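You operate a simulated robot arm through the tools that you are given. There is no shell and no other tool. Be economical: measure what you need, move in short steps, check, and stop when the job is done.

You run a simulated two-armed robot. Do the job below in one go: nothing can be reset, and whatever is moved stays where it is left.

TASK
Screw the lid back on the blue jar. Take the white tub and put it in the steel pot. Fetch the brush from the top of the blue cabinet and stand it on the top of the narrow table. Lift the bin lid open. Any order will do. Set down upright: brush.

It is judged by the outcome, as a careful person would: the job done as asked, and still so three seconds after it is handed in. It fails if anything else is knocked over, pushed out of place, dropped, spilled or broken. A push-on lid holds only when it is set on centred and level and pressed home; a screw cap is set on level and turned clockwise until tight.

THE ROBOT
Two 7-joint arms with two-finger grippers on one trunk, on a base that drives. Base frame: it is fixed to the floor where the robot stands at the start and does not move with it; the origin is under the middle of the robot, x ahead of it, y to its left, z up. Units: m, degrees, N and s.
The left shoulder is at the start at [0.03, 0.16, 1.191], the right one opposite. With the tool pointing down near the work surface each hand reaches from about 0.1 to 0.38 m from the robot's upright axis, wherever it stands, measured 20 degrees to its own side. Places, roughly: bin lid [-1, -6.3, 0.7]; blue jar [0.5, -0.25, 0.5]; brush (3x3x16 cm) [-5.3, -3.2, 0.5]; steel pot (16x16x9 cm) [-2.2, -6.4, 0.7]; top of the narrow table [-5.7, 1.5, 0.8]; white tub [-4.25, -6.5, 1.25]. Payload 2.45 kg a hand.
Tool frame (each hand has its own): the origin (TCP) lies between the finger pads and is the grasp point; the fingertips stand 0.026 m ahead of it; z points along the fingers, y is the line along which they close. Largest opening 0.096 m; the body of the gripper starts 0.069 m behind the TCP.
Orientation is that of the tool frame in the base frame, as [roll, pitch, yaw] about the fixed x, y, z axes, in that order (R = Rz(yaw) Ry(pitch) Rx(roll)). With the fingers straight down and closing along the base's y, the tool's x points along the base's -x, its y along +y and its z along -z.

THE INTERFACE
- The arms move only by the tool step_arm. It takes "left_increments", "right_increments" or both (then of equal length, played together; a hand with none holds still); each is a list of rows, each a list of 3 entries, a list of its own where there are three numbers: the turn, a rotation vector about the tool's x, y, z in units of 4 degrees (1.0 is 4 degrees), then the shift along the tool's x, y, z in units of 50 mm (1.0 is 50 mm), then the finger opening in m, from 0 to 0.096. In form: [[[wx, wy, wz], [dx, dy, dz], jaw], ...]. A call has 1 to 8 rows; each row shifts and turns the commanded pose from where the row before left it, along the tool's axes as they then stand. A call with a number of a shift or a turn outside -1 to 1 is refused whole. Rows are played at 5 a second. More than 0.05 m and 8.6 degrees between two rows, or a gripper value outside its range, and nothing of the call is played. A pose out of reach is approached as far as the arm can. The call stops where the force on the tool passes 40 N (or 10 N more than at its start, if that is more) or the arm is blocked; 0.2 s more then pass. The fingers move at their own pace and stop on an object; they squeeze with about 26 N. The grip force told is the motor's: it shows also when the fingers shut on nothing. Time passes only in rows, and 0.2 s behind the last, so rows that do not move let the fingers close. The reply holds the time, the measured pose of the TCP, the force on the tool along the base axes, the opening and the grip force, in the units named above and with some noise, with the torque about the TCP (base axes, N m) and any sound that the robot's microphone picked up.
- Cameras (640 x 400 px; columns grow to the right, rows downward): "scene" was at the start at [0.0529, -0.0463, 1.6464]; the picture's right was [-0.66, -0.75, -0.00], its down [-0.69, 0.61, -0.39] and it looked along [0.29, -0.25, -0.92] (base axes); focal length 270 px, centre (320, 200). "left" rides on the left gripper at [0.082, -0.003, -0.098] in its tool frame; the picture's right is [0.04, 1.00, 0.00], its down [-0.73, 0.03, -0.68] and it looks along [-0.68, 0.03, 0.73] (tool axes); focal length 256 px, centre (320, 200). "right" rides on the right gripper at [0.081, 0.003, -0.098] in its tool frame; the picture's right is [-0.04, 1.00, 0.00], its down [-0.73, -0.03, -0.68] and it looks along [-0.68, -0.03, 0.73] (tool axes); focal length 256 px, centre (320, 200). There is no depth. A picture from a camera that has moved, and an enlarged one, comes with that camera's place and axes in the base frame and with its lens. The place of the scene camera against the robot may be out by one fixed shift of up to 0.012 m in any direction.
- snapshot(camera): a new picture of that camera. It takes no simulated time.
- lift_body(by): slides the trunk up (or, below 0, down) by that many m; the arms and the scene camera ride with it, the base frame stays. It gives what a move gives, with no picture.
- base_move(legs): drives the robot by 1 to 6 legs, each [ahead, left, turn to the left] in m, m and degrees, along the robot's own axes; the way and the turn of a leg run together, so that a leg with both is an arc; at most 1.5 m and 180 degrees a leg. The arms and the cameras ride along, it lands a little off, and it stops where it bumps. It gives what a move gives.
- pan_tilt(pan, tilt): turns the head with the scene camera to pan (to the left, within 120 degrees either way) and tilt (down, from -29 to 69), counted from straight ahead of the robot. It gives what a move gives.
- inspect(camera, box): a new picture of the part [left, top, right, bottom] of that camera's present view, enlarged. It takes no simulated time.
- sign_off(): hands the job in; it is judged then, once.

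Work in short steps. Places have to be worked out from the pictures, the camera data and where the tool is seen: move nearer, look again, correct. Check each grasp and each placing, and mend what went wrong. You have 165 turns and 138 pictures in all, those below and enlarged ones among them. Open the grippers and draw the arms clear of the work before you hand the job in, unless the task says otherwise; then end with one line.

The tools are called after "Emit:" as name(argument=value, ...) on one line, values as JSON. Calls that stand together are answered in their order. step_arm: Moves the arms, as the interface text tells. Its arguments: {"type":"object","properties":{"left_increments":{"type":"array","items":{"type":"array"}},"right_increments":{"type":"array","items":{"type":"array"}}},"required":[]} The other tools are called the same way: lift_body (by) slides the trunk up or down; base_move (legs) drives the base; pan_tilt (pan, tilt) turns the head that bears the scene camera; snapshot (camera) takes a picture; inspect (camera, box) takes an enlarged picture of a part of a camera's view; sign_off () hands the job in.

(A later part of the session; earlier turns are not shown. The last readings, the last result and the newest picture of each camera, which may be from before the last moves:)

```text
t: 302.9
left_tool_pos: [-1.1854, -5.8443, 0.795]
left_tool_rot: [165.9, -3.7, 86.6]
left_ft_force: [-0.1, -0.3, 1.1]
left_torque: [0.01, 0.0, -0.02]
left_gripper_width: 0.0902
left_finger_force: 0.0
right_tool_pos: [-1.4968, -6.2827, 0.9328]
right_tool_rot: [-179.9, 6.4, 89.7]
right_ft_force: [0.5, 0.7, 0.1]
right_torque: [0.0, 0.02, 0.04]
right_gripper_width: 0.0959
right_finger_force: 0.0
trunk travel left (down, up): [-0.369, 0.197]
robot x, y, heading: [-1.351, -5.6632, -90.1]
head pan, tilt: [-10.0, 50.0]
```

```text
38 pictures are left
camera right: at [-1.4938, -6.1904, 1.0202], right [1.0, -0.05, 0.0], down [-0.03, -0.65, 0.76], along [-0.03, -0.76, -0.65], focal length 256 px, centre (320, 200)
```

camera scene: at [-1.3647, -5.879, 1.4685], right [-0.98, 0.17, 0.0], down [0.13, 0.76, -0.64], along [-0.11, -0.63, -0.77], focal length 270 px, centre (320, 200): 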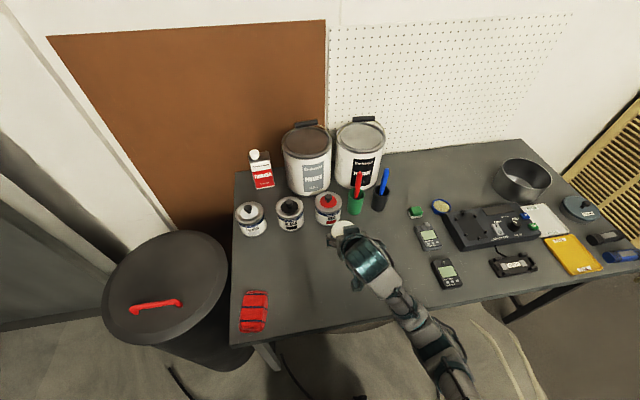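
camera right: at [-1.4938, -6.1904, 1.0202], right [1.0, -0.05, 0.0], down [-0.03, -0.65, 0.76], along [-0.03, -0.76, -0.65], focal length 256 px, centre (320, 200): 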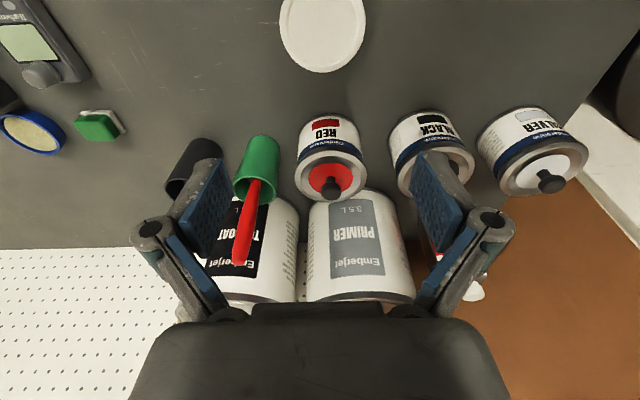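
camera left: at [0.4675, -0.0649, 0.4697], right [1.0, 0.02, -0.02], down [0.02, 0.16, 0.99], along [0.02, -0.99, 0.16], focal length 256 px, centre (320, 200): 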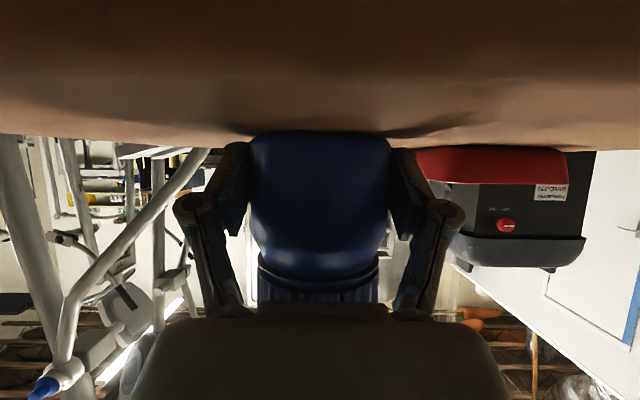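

Everything still upright. Retract the right hand to a reachable vertical pose (and the left back a bit), then drive closer.

Emit:
step_arm(right_increments=[[[0, 0.8, 0], [0.7, 0, 0], 0.096], [[0, 0.8, 0], [0.7, 0, 0], 0.096], [[0, 0, 0], [0.8, 0, 0], 0.096], [[0, 0, 0], [0.8, 0, 0], 0.096], [[0, 0, 0], [0.8, 0, 0], 0.096], [[0, 0, 0], [0, 0, 0], 0.096]], left_increments=[[[0, 0, 0], [0.3, 0, -0.1], 0.09], [[0, 0, 0], [0.3, 0, -0.1], 0.09], [[0, 0, 0], [0.3, 0, -0.1], 0.09], [[0, 0, 0], [0.3, 0, -0.1], 0.09], [[0, 0, 0], [0, 0, 0], 0.09], [[0, 0, 0], [0, 0, 0], 0.09]])

Emit:
base_move(legs=[[0.2, 0, 0]])

Emit:
snapshot(camera="right")

```text
t: 304.3
left_tool_pos: [-1.1911, -5.7996, 0.8025]
left_tool_rot: [164.9, -3.2, 86.0]
left_ft_force: [-0.3, 0.5, 0.9]
left_torque: [0.01, -0.04, 0.0]
left_gripper_width: 0.09
left_finger_force: 0.1
left hand out of reach, approached as far as the arm can: row 3, 4
right_tool_pos: [-1.516, -6.1737, 0.8531]
right_tool_rot: [-179.1, 1.0, 89.2]
right_ft_force: [-0.5, -0.1, -0.8]
right_torque: [0.0, 0.01, 0.0]
right_gripper_width: 0.0959
right_finger_force: 0.0
right hand out of reach, approached as far as the arm can: row 2, 3, 4, 5
trunk travel left (down, up): [-0.369, 0.197]
robot x, y, heading: [-1.3526, -5.663, -89.9]
head pan, tilt: [-10.0, 50.0]
```

```text
t: 305.9
left_tool_pos: [-1.1436, -5.9901, 0.804]
left_tool_rot: [163.0, -2.6, 89.1]
left_ft_force: [2.2, 0.2, 1.1]
left_torque: [0.08, 0.07, 0.01]
left_gripper_width: 0.0901
left_finger_force: 0.1
right_tool_pos: [-1.4807, -6.3626, 0.846]
right_tool_rot: [-179.6, -0.1, 90.3]
right_ft_force: [-1.2, 0.2, 0.6]
right_torque: [-0.04, -0.01, 0.06]
right_gripper_width: 0.0959
right_finger_force: 0.1
trunk travel left (down, up): [-0.369, 0.197]
robot x, y, heading: [-1.3352, -5.8584, -89.7]
head pan, tilt: [-10.0, 50.0]
```

```text
37 pictures are left
camera right: at [-1.4782, -6.2809, 0.9439], right [1.0, -0.04, -0.01], down [-0.02, -0.73, 0.68], along [-0.03, -0.68, -0.73], focal length 256 px, centre (320, 200)
```

right: 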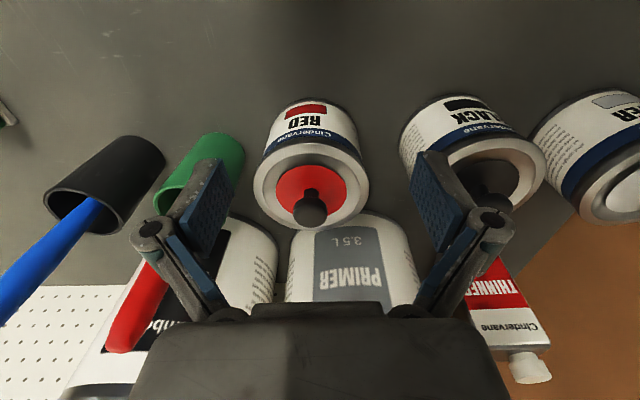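

Hand is over the tins with clearance; raise it, then bring it back over the tub at (-1.503, -6.25).

Emit:
step_arm(right_increments=[[[0, 0, 0], [0, 0, -0.6], 0.096], [[0, 0, 0], [0, 0, -0.6], 0.096], [[0, 0, 0], [0.6, -0.11, 0], 0.096], [[0, 0, 0], [0.6, -0.11, 0], 0.096], [[0, 0, 0], [0.6, -0.11, 0], 0.096], [[0, 0, 0], [0.46, -0.11, 0], 0.096], [[0, 0, 0], [0, 0, 0], 0.096]])

Emit:
snapshot(camera="right")

Emit:
snapshot(camera="scene")

```text
t: 307.5
left_tool_pos: [-1.1618, -5.9899, 0.8067]
left_tool_rot: [161.6, -2.7, 89.0]
left_ft_force: [-0.3, 0.1, 1.2]
left_torque: [0.02, 0.01, -0.01]
left_gripper_width: 0.0902
left_finger_force: 0.0
right_tool_pos: [-1.5552, -6.3102, 0.8181]
right_tool_rot: [-179.2, 0.5, 89.2]
right_ft_force: [0.0, -0.2, -0.1]
right_torque: [0.04, 0.02, 0.01]
right_gripper_width: 0.0961
right_finger_force: 0.0
right hand out of reach, approached as far as the arm can: row 1, 2, 3, 4, 5, 6
trunk travel left (down, up): [-0.369, 0.197]
robot x, y, heading: [-1.3375, -5.8557, -89.7]
head pan, tilt: [-10.0, 50.0]
```

```text
36 pictures are left
camera right: at [-1.5508, -6.2271, 0.916], right [1.0, -0.05, -0.01], down [-0.03, -0.73, 0.69], along [-0.05, -0.68, -0.73], focal length 256 px, centre (320, 200)
```

right: 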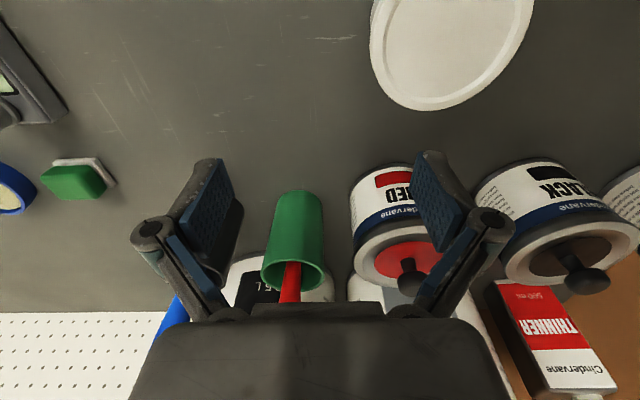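

```text
35 pictures are left
camera scene: at [-1.3426, -5.9412, 1.6766], right [-0.99, 0.17, 0.0], down [0.13, 0.76, -0.64], along [-0.11, -0.63, -0.77], focal length 270 px, centre (320, 200)
```

scene: 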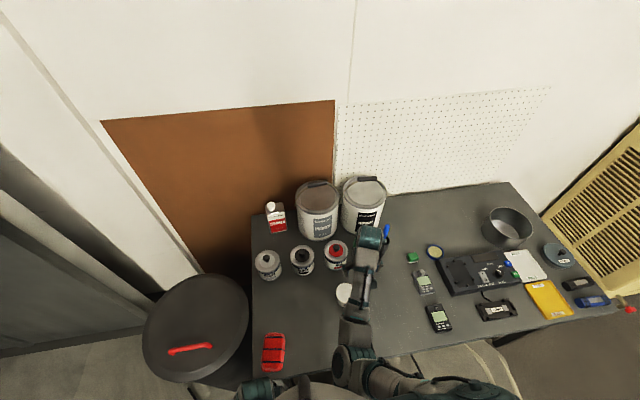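

The arm is folded near a joint limit. I raise the trunk for clearance, then work the hand outward/back toward its usual pose.

Emit:
lift_body(by=0.18)

Emit:
step_arm(right_increments=[[[0, 0, 0], [0.4, -0.6, 0], 0.096], [[0, 0, 0], [0.4, -0.6, 0], 0.096], [[0, 0, 0], [0.4, -0.4, 0.2], 0.096], [[0, 0, 0], [0.4, -0.4, 0.2], 0.096], [[0, 0, 0], [0, 0, 0], 0.096]])

Emit:
snapshot(camera="scene")

```text
t: 309.5
left_tool_pos: [-1.1391, -5.995, 0.9856]
left_tool_rot: [156.4, -1.5, 85.0]
left_ft_force: [-0.5, 0.9, -0.9]
left_torque: [-0.01, 0.01, -0.02]
left_gripper_width: 0.0901
left_finger_force: 0.2
right_tool_pos: [-1.5464, -6.3078, 0.9964]
right_tool_rot: [179.6, 0.0, 89.9]
right_ft_force: [0.3, -0.4, 0.4]
right_torque: [-0.01, -0.01, -0.03]
right_gripper_width: 0.096
right_finger_force: 0.0
trunk travel left (down, up): [-0.549, 0.017]
robot x, y, heading: [-1.3367, -5.8544, -89.6]
head pan, tilt: [-10.0, 50.0]
```

```text
t: 310.7
left_tool_pos: [-1.1397, -5.9923, 0.986]
left_tool_rot: [156.3, -1.9, 84.8]
left_ft_force: [0.2, 1.0, 0.0]
left_torque: [-0.02, -0.04, 0.04]
left_gripper_width: 0.0898
left_finger_force: 0.1
right_tool_pos: [-1.641, -6.2305, 0.9727]
right_tool_rot: [178.7, 0.0, 90.2]
right_ft_force: [0.1, -0.5, 0.2]
right_torque: [0.0, 0.01, 0.0]
right_gripper_width: 0.0959
right_finger_force: 0.1
right hand out of reach, approached as far as the arm can: row 2
trunk travel left (down, up): [-0.549, 0.017]
robot x, y, heading: [-1.3383, -5.8554, -89.7]
head pan, tilt: [-10.0, 50.0]
```

```text
34 pictures are left
camera scene: at [-1.3485, -5.9204, 1.8563], right [-0.99, 0.17, 0.0], down [0.13, 0.76, -0.64], along [-0.11, -0.63, -0.77], focal length 270 px, centre (320, 200)
```

scene: 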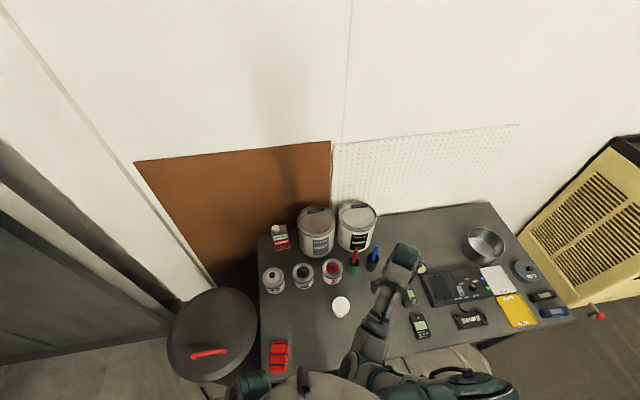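

Now reachable with the trunk high. Move over the tub (≈(-1.49, -6.255)) staying at z≈0.92 and look.

Emit:
step_arm(right_increments=[[[0, 0, 0], [-0.08, 0.58, 0.2], 0.096], [[0, 0, 0], [-0.08, 0.58, 0.2], 0.096], [[0, 0, 0], [-0.08, 0.58, 0.2], 0.096], [[0, 0, 0], [-0.08, 0.58, 0.2], 0.096], [[0, 0, 0], [-0.08, 0.58, 0.2], 0.096], [[0, 0, 0], [0, 0, 0], 0.096]])

Emit:
snapshot(camera="right")

```text
t: 312.1
left_tool_pos: [-1.1396, -5.9908, 0.9836]
left_tool_rot: [156.5, -2.2, 84.7]
left_ft_force: [-0.2, 0.2, -0.9]
left_torque: [-0.01, 0.01, -0.02]
left_gripper_width: 0.0903
left_finger_force: 0.0
right_tool_pos: [-1.4993, -6.2492, 0.9255]
right_tool_rot: [179.5, 0.1, 90.0]
right_ft_force: [-0.4, 0.6, -0.1]
right_torque: [-0.04, -0.01, -0.01]
right_gripper_width: 0.0961
right_finger_force: 0.1
trunk travel left (down, up): [-0.549, 0.017]
robot x, y, heading: [-1.3371, -5.8563, -89.6]
head pan, tilt: [-10.0, 50.0]
```

```text
33 pictures are left
camera right: at [-1.4975, -6.1673, 1.0225], right [1.0, -0.04, 0.01], down [-0.03, -0.73, 0.68], along [-0.02, -0.68, -0.73], focal length 256 px, centre (320, 200)
```

right: 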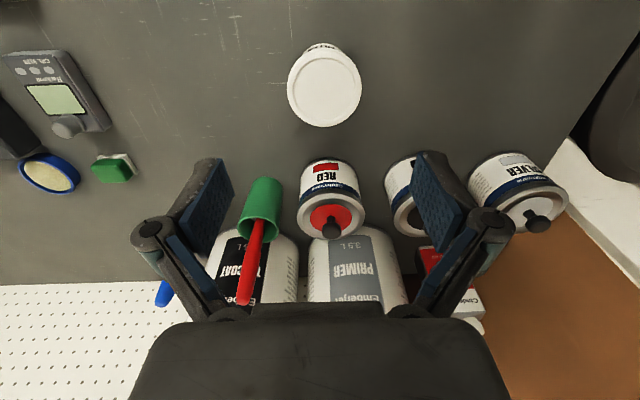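

Tub lid centre (-1.494, -6.255, top 0.774). Centre over it and descend to 0.755.

Emit:
step_arm(right_increments=[[[0, 0, 0], [-0.12, 0.1, 0.4], 0.096], [[0, 0, 0], [0, 0, 0.7], 0.096], [[0, 0, 0], [0, 0, 0.7], 0.096], [[0, 0, 0], [0, 0, 0.4], 0.096], [[0, 0, 0], [0, 0, 0], 0.096]])

Emit:
snapshot(camera="right")

```text
t: 313.3
left_tool_pos: [-1.1395, -5.9904, 0.985]
left_tool_rot: [156.4, -2.3, 84.6]
left_ft_force: [0.1, -0.6, -0.2]
left_torque: [0.02, 0.0, -0.01]
left_gripper_width: 0.0901
left_finger_force: 0.0
right_tool_pos: [-1.4864, -6.2547, 0.8163]
right_tool_rot: [178.8, 0.2, 90.2]
right_ft_force: [0.0, -0.4, 0.5]
right_torque: [-0.01, 0.01, 0.01]
right_gripper_width: 0.0958
right_finger_force: 0.1
trunk travel left (down, up): [-0.549, 0.017]
robot x, y, heading: [-1.3357, -5.8566, -89.9]
head pan, tilt: [-10.0, 50.0]
```

```text
32 pictures are left
camera right: at [-1.4863, -6.1722, 0.9131], right [1.0, -0.04, 0.02], down [-0.04, -0.73, 0.68], along [-0.01, -0.68, -0.73], focal length 256 px, centre (320, 200)
```

right: 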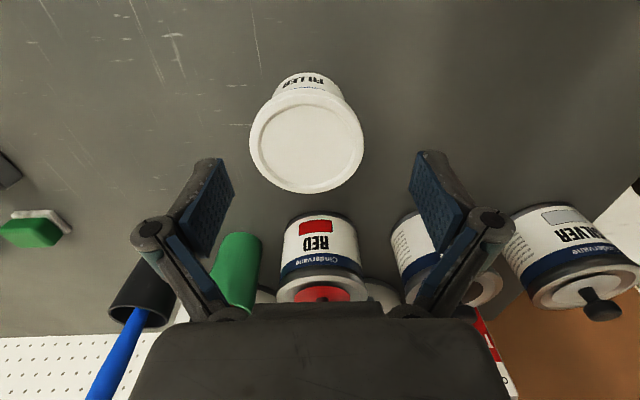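

Shift 7 mm toward -x and go down the last 6 cm, then close.

Emit:
step_arm(right_increments=[[[0, 0, 0], [0, -0.15, 0], 0.096], [[0, 0, 0], [0, 0, 0.4], 0.096], [[0, 0, 0], [0, 0, 0.4], 0.096], [[0, 0, 0], [0, 0, 0.35], 0.096], [[0, 0, 0], [0, 0, 0], 0.06], [[0, 0, 0], [0, 0, 0], 0.05], [[0, 0, 0], [0, 0, 0], 0.05], [[0, 0, 0], [0, 0, 0], 0.05]])

Emit:
snapshot(camera="right")

```text
t: 315.1
left_tool_pos: [-1.1394, -5.9894, 0.9843]
left_tool_rot: [156.3, -2.3, 84.6]
left_ft_force: [-0.6, -0.1, 0.7]
left_torque: [0.01, 0.02, 0.05]
left_gripper_width: 0.0901
left_finger_force: 0.0
right_tool_pos: [-1.4936, -6.2559, 0.7591]
right_tool_rot: [178.9, 0.1, 90.2]
right_ft_force: [-0.6, -3.3, 5.8]
right_torque: [-0.11, -0.06, -0.05]
right_gripper_width: 0.0701
right_finger_force: 26.1
trunk travel left (down, up): [-0.549, 0.017]
robot x, y, heading: [-1.3352, -5.858, -89.5]
head pan, tilt: [-10.0, 50.0]
```

```text
31 pictures are left
camera right: at [-1.4936, -6.1732, 0.8555], right [1.0, -0.04, 0.02], down [-0.04, -0.73, 0.68], along [-0.01, -0.68, -0.73], focal length 256 px, centre (320, 200)
```

right: 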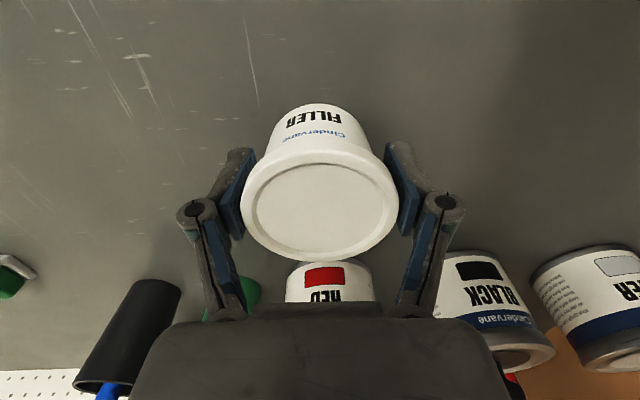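

Firm grip. Lift to ≈0.93, strafe right 0.69 m to the pot, and edge 7 cm closer.

Emit:
step_arm(right_increments=[[[0, 0, 0], [0, 0, -0.5], 0.05], [[0, 0, 0], [0, 0, -0.8], 0.05], [[0, 0, 0], [0, 0, -0.8], 0.05], [[0, 0, 0], [0, 0, -0.8], 0.05], [[0, 0, 0], [0, 0, -0.4], 0.05], [[0, 0, 0], [0, 0, 0], 0.05]])

Emit:
base_move(legs=[[0, -0.69, 0], [0.07, 0, 0]])

Emit:
snapshot(camera="right")

Emit:
snapshot(camera="scene")

```text
t: 316.5
left_tool_pos: [-1.1393, -5.9889, 0.9842]
left_tool_rot: [156.4, -2.4, 84.6]
left_ft_force: [-0.6, -0.3, -0.1]
left_torque: [-0.03, 0.04, 0.02]
left_gripper_width: 0.0901
left_finger_force: 0.0
right_tool_pos: [-1.4974, -6.2564, 0.9238]
right_tool_rot: [178.9, 0.1, 90.2]
right_ft_force: [-0.2, 0.0, -3.6]
right_torque: [0.01, -0.02, 0.03]
right_gripper_width: 0.0698
right_finger_force: 25.5
trunk travel left (down, up): [-0.549, 0.017]
robot x, y, heading: [-1.3351, -5.8582, -89.8]
head pan, tilt: [-10.0, 50.0]
```

```text
t: 320.9
left_tool_pos: [-1.8297, -6.0504, 0.9844]
left_tool_rot: [157.0, -3.0, 84.8]
left_ft_force: [0.5, 1.2, 0.4]
left_torque: [-0.09, 0.02, -0.07]
left_gripper_width: 0.0902
left_finger_force: 0.0
right_tool_pos: [-2.1805, -6.3226, 0.9251]
right_tool_rot: [178.8, 0.4, 90.2]
right_ft_force: [0.2, 0.8, -1.7]
right_torque: [-0.02, 0.02, 0.0]
right_gripper_width: 0.0696
right_finger_force: 26.0
trunk travel left (down, up): [-0.549, 0.017]
robot x, y, heading: [-2.0191, -5.9302, -89.9]
head pan, tilt: [-10.0, 50.0]
```

```text
30 pictures are left
camera right: at [-2.1815, -6.24, 1.0217], right [1.0, -0.04, 0.02], down [-0.04, -0.73, 0.68], along [-0.01, -0.68, -0.73], focal length 256 px, centre (320, 200)
```

right: 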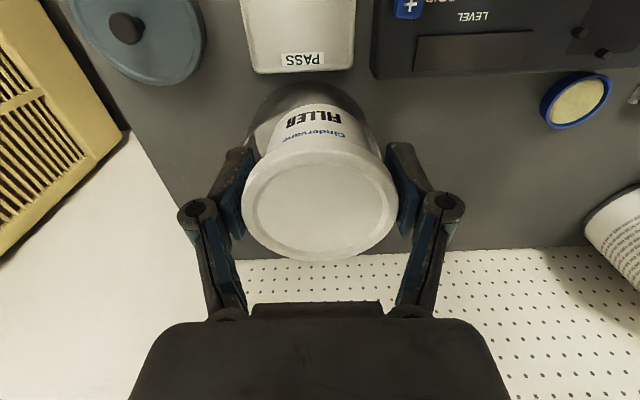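

```text
29 pictures are left
camera scene: at [-2.056, -5.9822, 1.8562], right [-0.98, 0.17, -0.02], down [0.14, 0.75, -0.64], along [-0.1, -0.64, -0.76], focal length 270 px, centre (320, 200)
```

scene: 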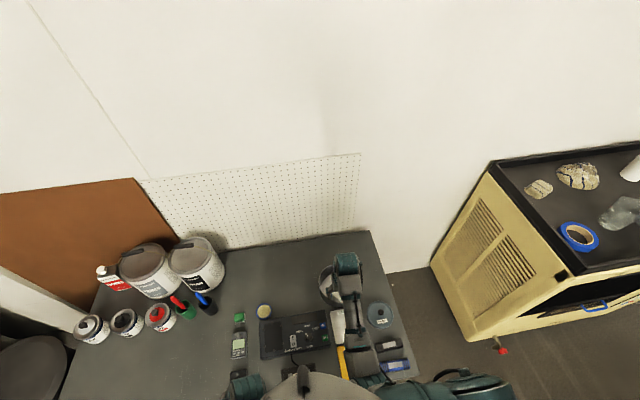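

The pot centre works out at (-2.183, -6.396). Move the hand 7 cm forward above it and verify before lowering.

Emit:
step_arm(right_increments=[[[0, 0, 0], [-0.37, 0, 0], 0.05], [[0, 0, 0], [-0.37, -0.02, 0], 0.05], [[0, 0, 0], [-0.37, -0.02, 0], 0.05], [[0, 0, 0], [-0.37, 0, 0], 0.05], [[0, 0, 0], [0, 0, 0], 0.05]])

Emit:
snapshot(camera="right")

Emit:
inspect(camera="scene", box=[290, 220, 430, 340])

```text
t: 322.1
left_tool_pos: [-1.7913, -6.0553, 0.9787]
left_tool_rot: [158.7, -3.0, 84.7]
left_ft_force: [0.3, 0.5, 0.2]
left_torque: [-0.02, 0.07, 0.01]
left_gripper_width: 0.09
left_finger_force: 0.0
right_tool_pos: [-2.1483, -6.4005, 0.9293]
right_tool_rot: [-179.5, 0.1, 90.2]
right_ft_force: [-0.8, 0.1, -2.4]
right_torque: [-0.01, -0.05, 0.0]
right_gripper_width: 0.0699
right_finger_force: 25.8
trunk travel left (down, up): [-0.549, 0.017]
robot x, y, heading: [-2.0125, -5.9275, -90.0]
head pan, tilt: [-10.0, 50.0]
```

```text
28 pictures are left
camera right: at [-2.145, -6.319, 1.0256], right [1.0, -0.04, -0.01], down [-0.02, -0.73, 0.68], along [-0.03, -0.68, -0.73], focal length 256 px, centre (320, 200)
```

right: 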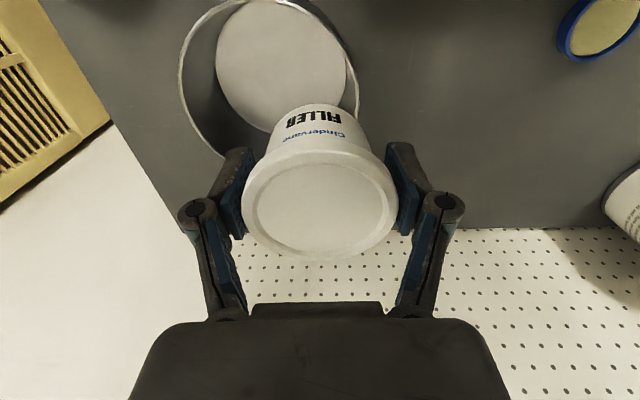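

```text
3.33 times, centred on (360, 280) of scene
camera zoom: at [-1.9908, -5.9928, 1.8562], right [-0.99, 0.17, 0.02], down [0.12, 0.76, -0.64], along [-0.12, -0.63, -0.76], focal length 900 px, centre (187, -67)
```

zoom: 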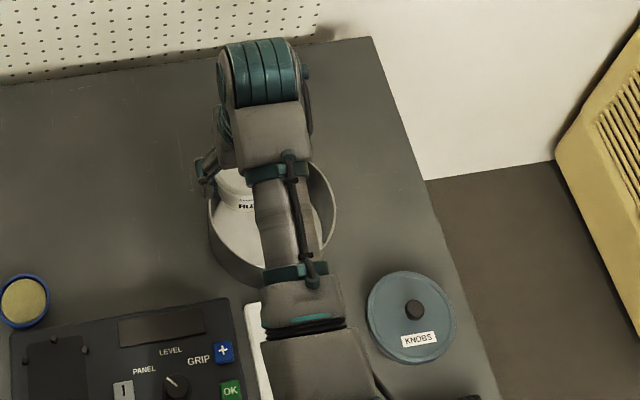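

The robot rocked slightly and the hand is now ~4 cm too far +x; pot centre re-measured at (-2.19, -6.39). Shift back and re-check.

Emit:
step_arm(right_increments=[[[0, 0, 0], [0.08, -0.4, 0], 0.05], [[0, 0, 0], [0.08, -0.4, 0], 0.05], [[0, 0, 0], [0, 0, 0], 0.05], [[0, 0, 0], [0, 0, 0], 0.05]])

Emit:
snapshot(camera="right")

```text
t: 323.1
left_tool_pos: [-1.7922, -6.0571, 0.9784]
left_tool_rot: [158.4, -3.0, 84.7]
left_ft_force: [0.8, -0.3, -0.1]
left_torque: [-0.04, 0.11, 0.0]
left_gripper_width: 0.0898
left_finger_force: 0.0
right_tool_pos: [-2.1924, -6.3938, 0.9284]
right_tool_rot: [-179.6, 0.0, 90.2]
right_ft_force: [1.3, -0.4, -2.6]
right_torque: [0.02, 0.08, 0.02]
right_gripper_width: 0.0699
right_finger_force: 25.9
trunk travel left (down, up): [-0.549, 0.017]
robot x, y, heading: [-2.0143, -5.927, -89.9]
head pan, tilt: [-10.0, 50.0]
```

```text
26 pictures are left
camera right: at [-2.1891, -6.3126, 1.0249], right [1.0, -0.04, -0.01], down [-0.02, -0.73, 0.68], along [-0.03, -0.68, -0.73], focal length 256 px, centre (320, 200)
```

right: 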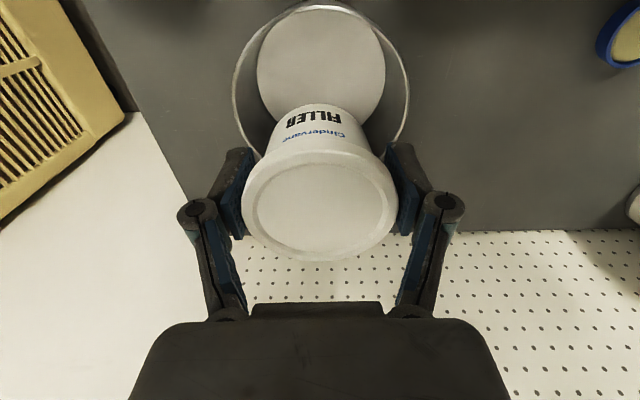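

Pot centre (-2.193, -6.402), tub aligned within a centimetre. Lower 14 cm, then small steps until contact.

Emit:
step_arm(right_increments=[[[0, 0, 0], [-0.12, 0, 0.5], 0.05], [[0, 0, 0], [0, 0, 0.6], 0.05], [[0, 0, 0], [0, 0, 0.6], 0.05], [[0, 0, 0], [0, 0, 0.6], 0.05], [[0, 0, 0], [0, 0, 0.4], 0.05], [[0, 0, 0], [0, 0, 0], 0.05]])

Emit:
snapshot(camera="right")

```text
t: 324.5
left_tool_pos: [-1.8309, -6.055, 0.9863]
left_tool_rot: [157.1, -3.3, 84.5]
left_ft_force: [-0.8, 0.0, 0.4]
left_torque: [0.01, -0.09, -0.02]
left_gripper_width: 0.09
left_finger_force: 0.1
right_tool_pos: [-2.223, -6.4002, 0.7865]
right_tool_rot: [178.9, 0.2, 90.2]
right_ft_force: [-1.3, -1.4, -2.7]
right_torque: [0.0, -0.04, 0.03]
right_gripper_width: 0.0698
right_finger_force: 26.2
trunk travel left (down, up): [-0.549, 0.017]
robot x, y, heading: [-2.0214, -5.9301, -89.7]
head pan, tilt: [-10.0, 50.0]
```

```text
25 pictures are left
camera right: at [-2.223, -6.3179, 0.884], right [1.0, -0.04, 0.02], down [-0.04, -0.73, 0.68], along [-0.01, -0.68, -0.73], focal length 256 px, centre (320, 200)
```

right: 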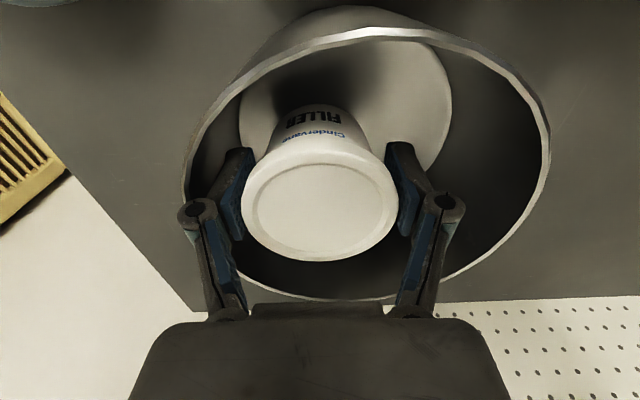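

The robot rocked again, so the hand is ~2.7 cm toward -x inside the pot. Shift +x 2.5 cm to centre.

Emit:
step_arm(right_increments=[[[0, 0, 0], [0, 0.25, 0], 0.05], [[0, 0, 0], [0, 0.25, 0], 0.05], [[0, 0, 0], [0, 0, 0], 0.05]])

Emit:
snapshot(camera="right")

```text
t: 325.3
left_tool_pos: [-1.8211, -6.0568, 0.9841]
left_tool_rot: [157.3, -3.2, 84.4]
left_ft_force: [-0.5, 0.3, -0.7]
left_torque: [-0.01, -0.03, 0.0]
left_gripper_width: 0.0902
left_finger_force: 0.0
right_tool_pos: [-2.1922, -6.4012, 0.7884]
right_tool_rot: [179.2, 0.0, 90.1]
right_ft_force: [-0.3, 0.3, -3.5]
right_torque: [-0.05, -0.06, -0.01]
right_gripper_width: 0.07
right_finger_force: 26.4
trunk travel left (down, up): [-0.549, 0.017]
robot x, y, heading: [-2.0209, -5.9288, -89.6]
head pan, tilt: [-10.0, 50.0]
```

```text
24 pictures are left
camera right: at [-2.1916, -6.3185, 0.8857], right [1.0, -0.04, 0.01], down [-0.04, -0.73, 0.68], along [-0.02, -0.68, -0.73], focal length 256 px, centre (320, 200)
```

right: 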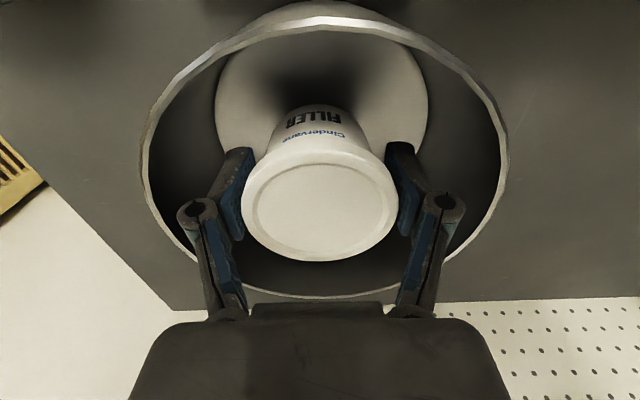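

Centred in the pot now. Lower in 4–5 mm steps to contact.

Emit:
step_arm(right_increments=[[[0, 0, 0], [0, 0, 0.1], 0.05], [[0, 0, 0], [0, 0, 0.1], 0.05], [[0, 0, 0], [0, 0, 0.1], 0.05], [[0, 0, 0], [0, 0, 0.08], 0.05], [[0, 0, 0], [0, 0, 0], 0.05]])

```text
t: 326.5
left_tool_pos: [-1.8224, -6.0549, 0.9836]
left_tool_rot: [157.4, -3.4, 84.6]
left_ft_force: [0.4, -0.9, -0.2]
left_torque: [0.02, -0.03, -0.02]
left_gripper_width: 0.0902
left_finger_force: 0.0
right_tool_pos: [-2.1894, -6.4, 0.7688]
right_tool_rot: [179.1, -0.1, 90.0]
right_ft_force: [-0.5, -0.3, -3.0]
right_torque: [-0.01, -0.02, 0.02]
right_gripper_width: 0.0697
right_finger_force: 26.0
trunk travel left (down, up): [-0.549, 0.017]
robot x, y, heading: [-2.0215, -5.9273, -89.9]
head pan, tilt: [-10.0, 50.0]
```

Emit:
step_arm(right_increments=[[[0, 0, 0], [0, 0, 0.08], 0.05], [[0, 0, 0], [0, 0, 0.08], 0.05], [[0, 0, 0], [0, 0, 0.06], 0.05], [[0, 0, 0], [0, 0, 0], 0.05]])

```text
t: 327.5
left_tool_pos: [-1.8172, -6.0547, 0.9828]
left_tool_rot: [157.6, -3.4, 84.5]
left_ft_force: [0.9, 0.7, -0.2]
left_torque: [0.01, -0.02, -0.01]
left_gripper_width: 0.0901
left_finger_force: 0.0
right_tool_pos: [-2.1882, -6.4012, 0.7598]
right_tool_rot: [179.7, 0.1, 90.1]
right_ft_force: [-4.1, -1.4, 8.2]
right_torque: [-0.21, -0.21, -0.07]
right_gripper_width: 0.0727
right_finger_force: 26.5
trunk travel left (down, up): [-0.549, 0.017]
robot x, y, heading: [-2.017, -5.9315, -89.7]
head pan, tilt: [-10.0, 50.0]
```

Contact (tub on the pot floor). Open modestly and lift out.

Emit:
step_arm(right_increments=[[[0, 0, 0], [0, 0, 0], 0.082], [[0, 0, 0], [0, 0, 0], 0.084], [[0, 0, 0], [0, 0, -0.3], 0.084], [[0, 0, 0], [0, 0, -0.8], 0.084], [[0, 0, 0], [0, 0, -0.8], 0.084], [[0, 0, 0], [0, 0, -0.8], 0.084], [[0, 0, 0], [0, 0, 0], 0.084]])

Emit:
snapshot(camera="right")

```text
t: 329.1
left_tool_pos: [-1.8145, -6.0572, 0.9821]
left_tool_rot: [157.7, -3.2, 84.6]
left_ft_force: [-1.0, -0.1, 0.7]
left_torque: [-0.02, -0.03, 0.0]
left_gripper_width: 0.0898
left_finger_force: 0.0
right_tool_pos: [-2.1857, -6.3993, 0.8964]
right_tool_rot: [179.5, 0.1, 90.1]
right_ft_force: [-0.6, -0.9, -0.6]
right_torque: [0.01, -0.02, 0.02]
right_gripper_width: 0.084
right_finger_force: 0.0
trunk travel left (down, up): [-0.549, 0.017]
robot x, y, heading: [-2.0194, -5.9308, -90.0]
head pan, tilt: [-10.0, 50.0]
```

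```text
23 pictures are left
camera right: at [-2.1842, -6.3177, 0.9934], right [1.0, -0.04, 0.01], down [-0.03, -0.73, 0.68], along [-0.02, -0.68, -0.73], focal length 256 px, centre (320, 200)
```

right: 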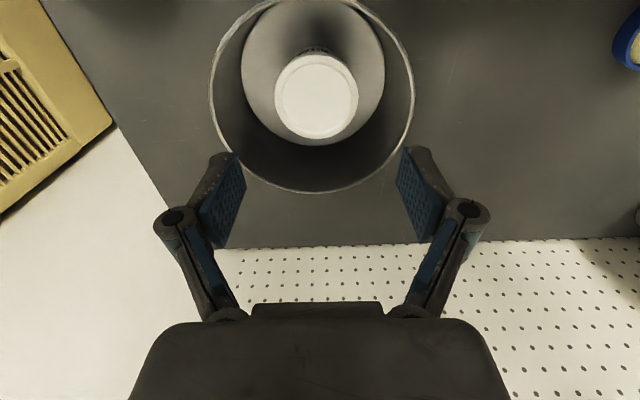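

Tub stands upright in the pot. Back away and move across to the bin at (-1.0, -6.26).

Emit:
base_move(legs=[[-0.3, 0, 0], [0, 0.95, 0]])

Emit:
pan_tilt(pan=5, tilt=45)

Emit:
snapshot(camera="scene")

```text
t: 335.7
left_tool_pos: [-0.8737, -5.7482, 0.9847]
left_tool_rot: [157.5, -3.4, 84.8]
left_ft_force: [-1.0, -0.3, -0.6]
left_torque: [0.02, -0.03, -0.03]
left_gripper_width: 0.09
left_finger_force: 0.1
right_tool_pos: [-1.2423, -6.0933, 0.8941]
right_tool_rot: [179.2, 0.0, 90.4]
right_ft_force: [-1.0, 0.7, 0.4]
right_torque: [0.01, 0.0, 0.01]
right_gripper_width: 0.084
right_finger_force: 0.0
trunk travel left (down, up): [-0.549, 0.017]
robot x, y, heading: [-1.0766, -5.6233, -89.3]
head pan, tilt: [-10.0, 50.0]
```

```text
t: 336.4
left_tool_pos: [-0.8691, -5.7478, 0.9824]
left_tool_rot: [157.8, -3.3, 84.9]
left_ft_force: [0.0, -0.7, 0.3]
left_torque: [0.01, 0.01, 0.02]
left_gripper_width: 0.0899
left_finger_force: 0.0
right_tool_pos: [-1.238, -6.0946, 0.896]
right_tool_rot: [179.6, 0.1, 90.5]
right_ft_force: [0.3, -0.7, 0.4]
right_torque: [-0.01, 0.01, 0.01]
right_gripper_width: 0.0843
right_finger_force: 0.1
trunk travel left (down, up): [-0.549, 0.017]
robot x, y, heading: [-1.0772, -5.6192, -89.5]
head pan, tilt: [5.0, 45.0]
```

```text
22 pictures are left
camera scene: at [-1.0623, -5.6921, 1.8631], right [-1.0, -0.1, 0.0], down [-0.07, 0.7, -0.71], along [0.07, -0.7, -0.71], focal length 270 px, centre (320, 200)
```

scene: 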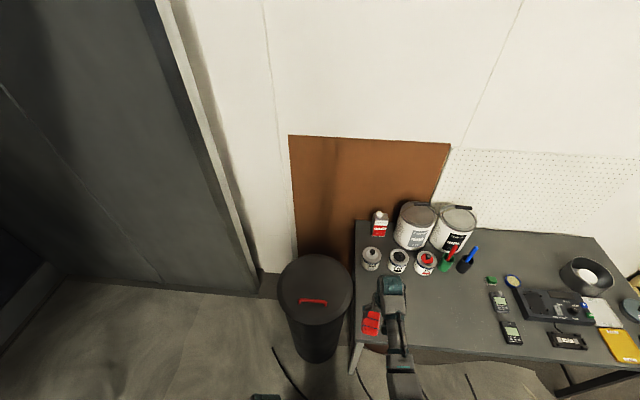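

Emit:
inspect(camera="scene", box=[260, 235, 380, 370])

```text
2.96 times, centred on (320, 302) of scene
camera zoom: at [-1.0623, -5.6921, 1.8631], right [-1.0, -0.1, 0.0], down [-0.07, 0.7, -0.71], along [0.07, -0.7, -0.71], focal length 800 px, centre (320, -104)
```

zoom: 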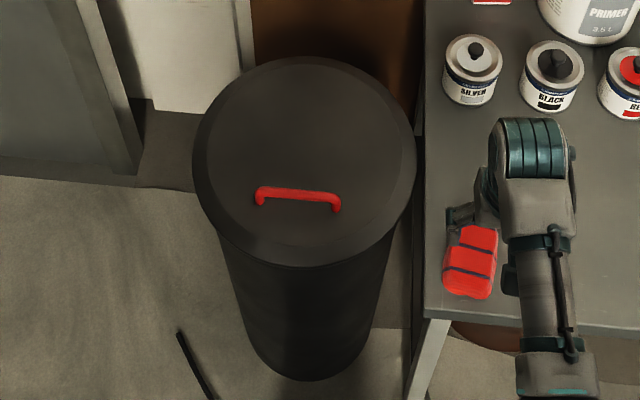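

The bin lid (centre ≈ (-0.98, -6.26), radius 0.17) has a red bar handle at its front, so it hinges at the wall side. I rotate the right hand 88° so it closes along y, for gripping the bar.

Emit:
step_arm(right_increments=[[[0, 0, -1], [0, 0, 0], 0.07], [[0, 0, -1], [0, 0, 0], 0.07], [[0, 0, -1], [0, 0, 0], 0.07], [[0, 0, -1], [0, 0, 0], 0.07], [[0, 0, -1], [0, 0, 0], 0.07], [[0, 0, -1], [0, 0, 0], 0.07], [[0, 0, -1], [0, 0, 0], 0.07], [[0, 0, -1], [0, 0, 0], 0.07]])

Emit:
step_arm(right_increments=[[[0, 0, -1], [0, 0, 0], 0.07], [[0, 0, -1], [0, 0, 0], 0.07], [[0, 0, -1], [0, 0, 0], 0.07], [[0, 0, -1], [0, 0, 0], 0.07], [[0, 0, -1], [0, 0, 0], 0.07], [[0, 0, -1], [0, 0, 0], 0.07], [[0, 0, -1], [0, 0, 0], 0.07], [[0, 0, -1], [0, 0, 0], 0.07]])

Emit:
step_arm(right_increments=[[[0, 0, -1], [0, 0, 0], 0.07], [[0, 0, -1], [0, 0, 0], 0.07], [[0, 0, -1], [0, 0, 0], 0.07], [[0, 0, -1], [0, 0, 0], 0.07], [[0, 0, -1], [0, 0, 0], 0.07], [[0, 0, -1], [0, 0, 0], 0.07]])

Emit:
base_move(legs=[[0, 0.27, 0], [0.22, 0, 0]])

Emit:
snapshot(camera="right")

Emit:
snapshot(camera="scene")

```text
t: 338.2
left_tool_pos: [-0.8707, -5.7473, 0.9831]
left_tool_rot: [157.6, -3.3, 84.9]
left_ft_force: [0.1, -0.3, -0.1]
left_torque: [-0.01, 0.0, 0.0]
left_gripper_width: 0.0902
left_finger_force: 0.0
right_tool_pos: [-1.2396, -6.0934, 0.8959]
right_tool_rot: [179.6, 0.3, 122.5]
right_ft_force: [-0.4, 0.3, 0.0]
right_torque: [0.02, -0.02, 0.02]
right_gripper_width: 0.0701
right_finger_force: 0.0
trunk travel left (down, up): [-0.549, 0.017]
robot x, y, heading: [-1.0748, -5.6256, -89.3]
head pan, tilt: [5.0, 45.0]
```

```text
t: 340.0
left_tool_pos: [-0.8713, -5.7474, 0.9822]
left_tool_rot: [157.7, -3.2, 84.8]
left_ft_force: [-0.4, 0.0, 0.0]
left_torque: [-0.05, 0.01, 0.03]
left_gripper_width: 0.09
left_finger_force: 0.1
right_tool_pos: [-1.2402, -6.0943, 0.895]
right_tool_rot: [179.9, 0.4, 154.5]
right_ft_force: [0.3, -1.0, 1.3]
right_torque: [0.04, 0.0, 0.0]
right_gripper_width: 0.07
right_finger_force: 0.1
trunk travel left (down, up): [-0.549, 0.017]
robot x, y, heading: [-1.077, -5.6223, -89.5]
head pan, tilt: [5.0, 45.0]
```

```text
t: 341.4
left_tool_pos: [-0.8725, -5.7477, 0.9836]
left_tool_rot: [157.6, -3.4, 84.8]
left_ft_force: [1.1, -0.6, -0.2]
left_torque: [0.0, 0.02, 0.02]
left_gripper_width: 0.0901
left_finger_force: 0.0
right_tool_pos: [-1.2412, -6.0944, 0.8949]
right_tool_rot: [-180.0, 0.5, 178.4]
right_ft_force: [-0.2, 0.3, 0.3]
right_torque: [0.0, 0.02, 0.01]
right_gripper_width: 0.0698
right_finger_force: 0.0
trunk travel left (down, up): [-0.549, 0.017]
robot x, y, heading: [-1.0764, -5.6267, -89.3]
head pan, tilt: [5.0, 45.0]
```

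```text
t: 344.6
left_tool_pos: [-0.6011, -5.9607, 0.983]
left_tool_rot: [157.6, -3.3, 84.9]
left_ft_force: [0.7, -0.2, 0.2]
left_torque: [0.01, -0.04, 0.03]
left_gripper_width: 0.09
left_finger_force: 0.0
right_tool_pos: [-0.9704, -6.3091, 0.8963]
right_tool_rot: [-179.9, 0.7, 178.5]
right_ft_force: [-0.9, -0.4, -0.4]
right_torque: [0.0, 0.01, -0.01]
right_gripper_width: 0.0698
right_finger_force: 0.1
trunk travel left (down, up): [-0.549, 0.017]
robot x, y, heading: [-0.8052, -5.8423, -89.4]
head pan, tilt: [5.0, 45.0]
```

```text
20 pictures are left
camera right: at [-1.0538, -6.3027, 0.9929], right [0.07, 1.0, 0.0], down [0.72, -0.05, 0.69], along [0.69, -0.05, -0.73], focal length 256 px, centre (320, 200)
```

right: 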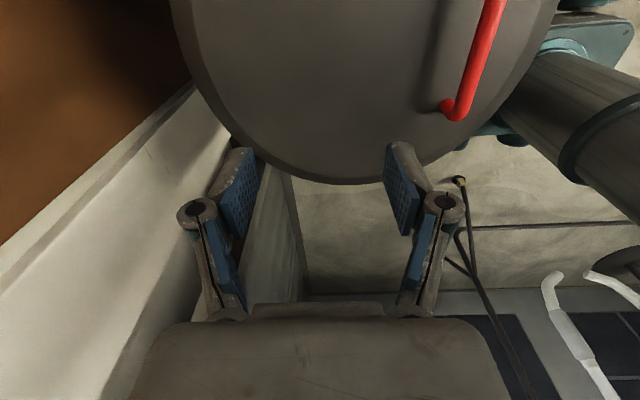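

```text
19 pictures are left
camera scene: at [-0.8038, -5.9045, 1.8634], right [-1.0, -0.1, -0.01], down [-0.06, 0.7, -0.71], along [0.07, -0.7, -0.71], focal length 270 px, centre (320, 200)
```

scene: 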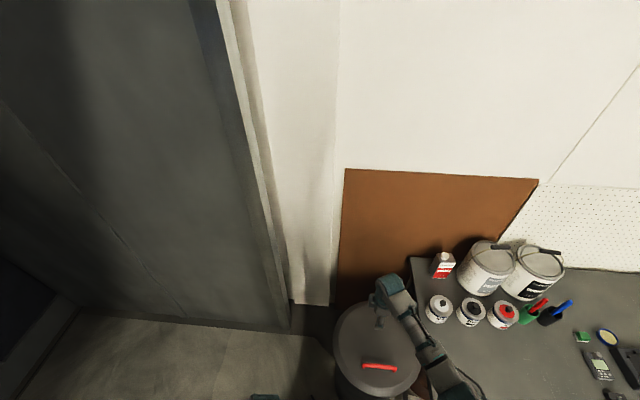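

The bar handle centre is about (-0.985, -6.182), z≈0.73, parallel to x. Move the hand over it and lower to ~0.82.

Emit:
step_arm(right_increments=[[[0, 0, 0], [0.06, 0.63, 0], 0.07], [[0, 0, 0], [0.06, 0.63, 0], 0.07], [[0, 0, 0], [0.06, 0.63, 0.3], 0.07], [[0, 0, 0], [0.06, 0.63, 0.4], 0.07], [[0, 0, 0], [0, 0, 0.6], 0.07], [[0, 0, 0], [0, 0, 0], 0.07]])

Emit:
snapshot(camera="right")

```text
t: 346.0
left_tool_pos: [-0.5932, -5.9648, 0.9824]
left_tool_rot: [157.9, -3.4, 85.0]
left_ft_force: [0.1, -0.3, -0.2]
left_torque: [-0.02, -0.01, 0.02]
left_gripper_width: 0.09
left_finger_force: 0.1
right_tool_pos: [-0.9701, -6.1847, 0.832]
right_tool_rot: [-179.9, 0.2, 178.4]
right_ft_force: [-0.1, -0.6, -0.3]
right_torque: [-0.01, 0.01, 0.02]
right_gripper_width: 0.0699
right_finger_force: 0.0
trunk travel left (down, up): [-0.549, 0.017]
robot x, y, heading: [-0.8042, -5.8418, -89.4]
head pan, tilt: [5.0, 45.0]
```

```text
18 pictures are left
camera right: at [-1.0536, -6.1788, 0.9286], right [0.07, 1.0, 0.0], down [0.73, -0.05, 0.68], along [0.68, -0.05, -0.73], focal length 256 px, centre (320, 200)
```

right: 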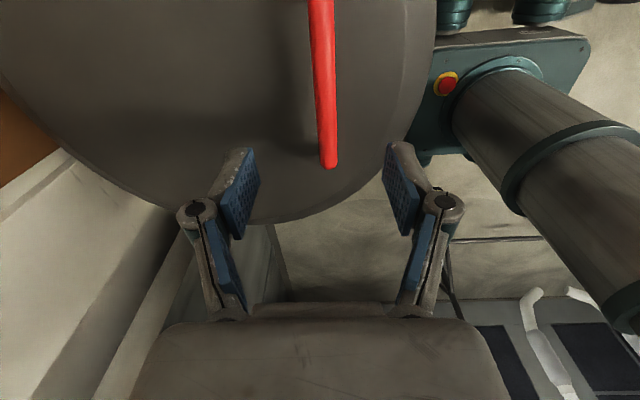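

Bar end fixes at (-0.936, -6.181, 0.755), so its centre is x≈-0.995. Shift, descend to 0.762 and close on the bar.

Emit:
step_arm(right_increments=[[[0, 0, 0], [0.5, 0.05, 0], 0.07], [[0, 0, 0], [0, 0, 0.5], 0.07], [[0, 0, 0], [0, 0, 0.5], 0.07], [[0, 0, 0], [0, 0, 0.35], 0.07], [[0, 0, 0], [0, 0, 0], 0.0], [[0, 0, 0], [0, 0, 0], 0.0], [[0, 0, 0], [0, 0, 0], 0.0], [[0, 0, 0], [0, 0, 0], 0.0]])

Emit:
snapshot(camera="right")

```text
t: 347.8
left_tool_pos: [-0.5958, -5.9633, 0.983]
left_tool_rot: [157.9, -3.4, 84.9]
left_ft_force: [-1.1, 0.1, -0.4]
left_torque: [-0.03, 0.0, 0.01]
left_gripper_width: 0.0903
left_finger_force: 0.0
right_tool_pos: [-0.9953, -6.1793, 0.7644]
right_tool_rot: [180.0, 0.5, 178.5]
right_ft_force: [6.1, 6.5, -1.8]
right_torque: [0.11, -1.15, 0.97]
right_gripper_width: 0.0127
right_finger_force: 39.1
trunk travel left (down, up): [-0.549, 0.017]
robot x, y, heading: [-0.8001, -5.8406, -89.3]
head pan, tilt: [5.0, 45.0]
```

```text
17 pictures are left
camera right: at [-1.0802, -6.1744, 0.8609], right [0.07, 1.0, 0.0], down [0.73, -0.05, 0.68], along [0.68, -0.05, -0.73], focal length 256 px, centre (320, 200)
```

right: 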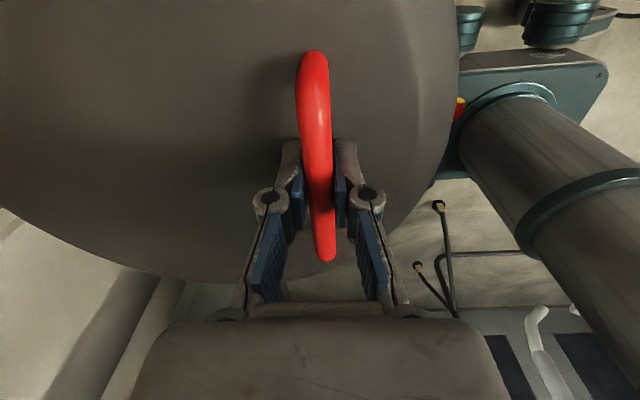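

Firmly on the bar. Start lifting along the expected arc: 3 cm up with a little toward the wall.

Emit:
step_arm(right_increments=[[[0, 0, 0], [0, -0.03, -0.2], 0.0], [[0, 0, 0], [0, -0.05, -0.2], 0.0], [[0, 0, 0], [0, -0.07, -0.2], 0.0], [[0, 0, 0], [0, 0, 0], 0.0]])

Emit:
inspect(camera="scene", box=[300, 260, 460, 400])

```text
t: 348.8
left_tool_pos: [-0.5967, -5.9636, 0.9827]
left_tool_rot: [158.0, -3.3, 84.8]
left_ft_force: [-0.2, -0.4, 0.5]
left_torque: [-0.01, 0.01, 0.02]
left_gripper_width: 0.0901
left_finger_force: 0.1
right_tool_pos: [-0.9986, -6.1887, 0.7948]
right_tool_rot: [-179.9, 0.3, 178.5]
right_ft_force: [7.4, 6.2, -1.0]
right_torque: [0.01, -0.2, 0.96]
right_gripper_width: 0.0129
right_finger_force: 39.9
trunk travel left (down, up): [-0.549, 0.017]
robot x, y, heading: [-0.8027, -5.8378, -89.3]
head pan, tilt: [5.0, 45.0]
```

```text
2.86 times, centred on (380, 330) of scene
camera zoom: at [-0.7917, -5.9069, 1.8632], right [-1.0, -0.1, 0.0], down [-0.07, 0.7, -0.71], along [0.07, -0.7, -0.71], focal length 771 px, centre (149, -171)
```

zoom: 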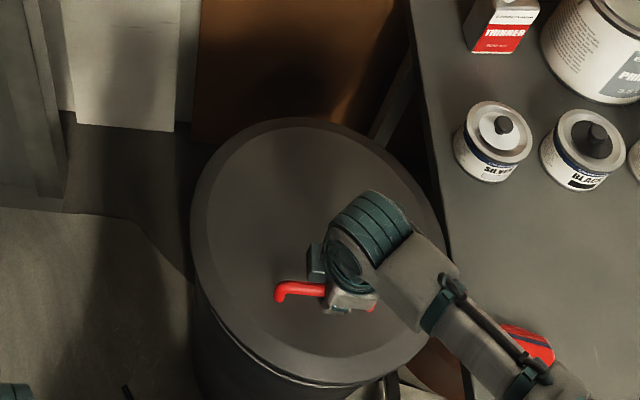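

The lid is lifting cleanly at the front with low force, matching a hinge at y≈-6.43. Continue the arc to ~35°.

Emit:
step_arm(right_increments=[[[0, 0, 0], [0, -0.24, -0.58], 0.0], [[0, 0, 0], [0, -0.31, -0.54], 0.0], [[0, 0, 0], [0, -0.38, -0.5], 0.0], [[0, 0, 0], [0, -0.43, -0.45], 0.0], [[0, 0, 0], [0, 0, 0], 0.0]])

Emit:
snapshot(camera="right")

```text
t: 350.0
left_tool_pos: [-0.5941, -5.962, 0.9834]
left_tool_rot: [158.1, -3.3, 84.9]
left_ft_force: [-0.3, -0.3, 0.6]
left_torque: [-0.01, 0.03, 0.0]
left_gripper_width: 0.0904
left_finger_force: 0.1
right_tool_pos: [-0.9969, -6.2563, 0.8988]
right_tool_rot: [-179.7, 0.3, 178.5]
right_ft_force: [10.7, 11.6, 8.5]
right_torque: [-0.07, -0.55, 0.96]
right_gripper_width: 0.0127
right_finger_force: 39.5
trunk travel left (down, up): [-0.549, 0.017]
robot x, y, heading: [-0.8021, -5.8393, -89.4]
head pan, tilt: [5.0, 45.0]
```

```text
15 pictures are left
camera right: at [-1.0807, -6.2494, 0.9964], right [0.07, 1.0, 0.0], down [0.73, -0.05, 0.68], along [0.68, -0.05, -0.73], focal length 256 px, centre (320, 200)
```

right: 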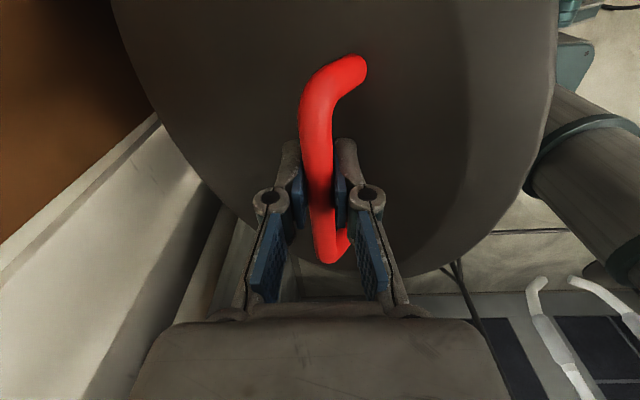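

Good. Continue to ~56°.

Emit:
step_arm(right_increments=[[[0, 0, 0], [0, -0.48, -0.39], 0.0], [[0, 0, 0], [0, -0.53, -0.33], 0.0], [[0, 0, 0], [0, -0.56, -0.27], 0.0], [[0, 0, 0], [0, 0, 0], 0.0]])

Emit:
snapshot(camera="scene")

```text
t: 351.0
left_tool_pos: [-0.5918, -5.9621, 0.9816]
left_tool_rot: [158.0, -3.2, 84.9]
left_ft_force: [0.4, 0.0, -0.1]
left_torque: [-0.01, 0.01, 0.0]
left_gripper_width: 0.09
left_finger_force: 0.1
right_tool_pos: [-0.9985, -6.3324, 0.9482]
right_tool_rot: [-179.7, 0.3, 178.6]
right_ft_force: [22.2, 8.2, 14.8]
right_torque: [-0.08, 0.17, 0.9]
right_gripper_width: 0.0128
right_finger_force: 39.0
trunk travel left (down, up): [-0.549, 0.017]
robot x, y, heading: [-0.8041, -5.841, -89.4]
head pan, tilt: [5.0, 45.0]
```

```text
14 pictures are left
camera scene: at [-0.7825, -5.9029, 1.8634], right [-1.0, -0.1, 0.01], down [-0.07, 0.7, -0.71], along [0.06, -0.71, -0.71], focal length 270 px, centre (320, 200)
```

scene: 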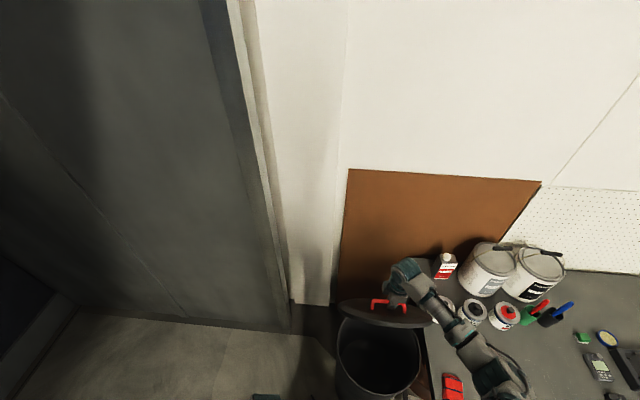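

Lid is ~55° open. I continue to ~70°, tilting the gripper along with the lid so the palm clears it, easing the sideways pull.

Emit:
step_arm(right_increments=[[[-1, 0, 0], [-0.06, -0.3, -0.1], 0.0], [[-1, 0, 0], [-0.04, -0.3, -0.12], 0.0], [[-1, 0, 0], [0, -0.31, -0.1], 0.0], [[-1, 0, 0], [0, -0.31, -0.12], 0.0], [[0, 0, 0], [0, 0, 0], 0.0]])

Emit:
inspect(camera="scene", box=[300, 240, 480, 400])

```text
t: 352.2
left_tool_pos: [-0.5949, -5.9593, 0.9825]
left_tool_rot: [157.9, -3.2, 84.9]
left_ft_force: [0.6, 0.3, 0.6]
left_torque: [-0.04, 0.03, 0.0]
left_gripper_width: 0.09
left_finger_force: 0.0
right_tool_pos: [-0.9987, -6.3939, 0.9654]
right_tool_rot: [164.3, 0.2, 178.5]
right_ft_force: [2.2, 5.7, 29.6]
right_torque: [-0.02, 0.09, 1.05]
right_gripper_width: 0.0127
right_finger_force: 39.7
trunk travel left (down, up): [-0.549, 0.017]
robot x, y, heading: [-0.8046, -5.8379, -89.3]
head pan, tilt: [5.0, 45.0]
```

```text
2.50 times, centred on (390, 320) of scene
camera zoom: at [-0.7909, -5.9008, 1.8637], right [-1.0, -0.1, 0.0], down [-0.07, 0.7, -0.71], along [0.07, -0.71, -0.7], focal length 675 px, centre (145, -100)
```

zoom: 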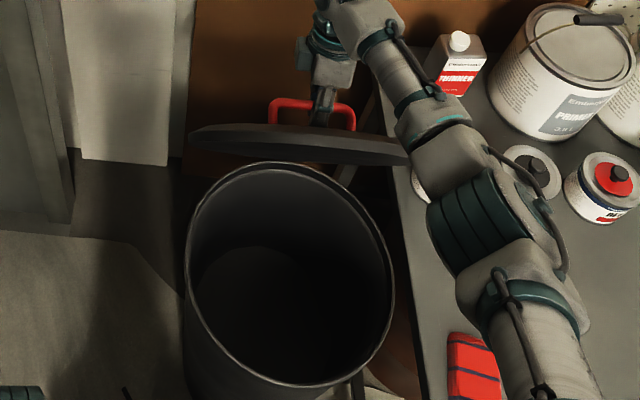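

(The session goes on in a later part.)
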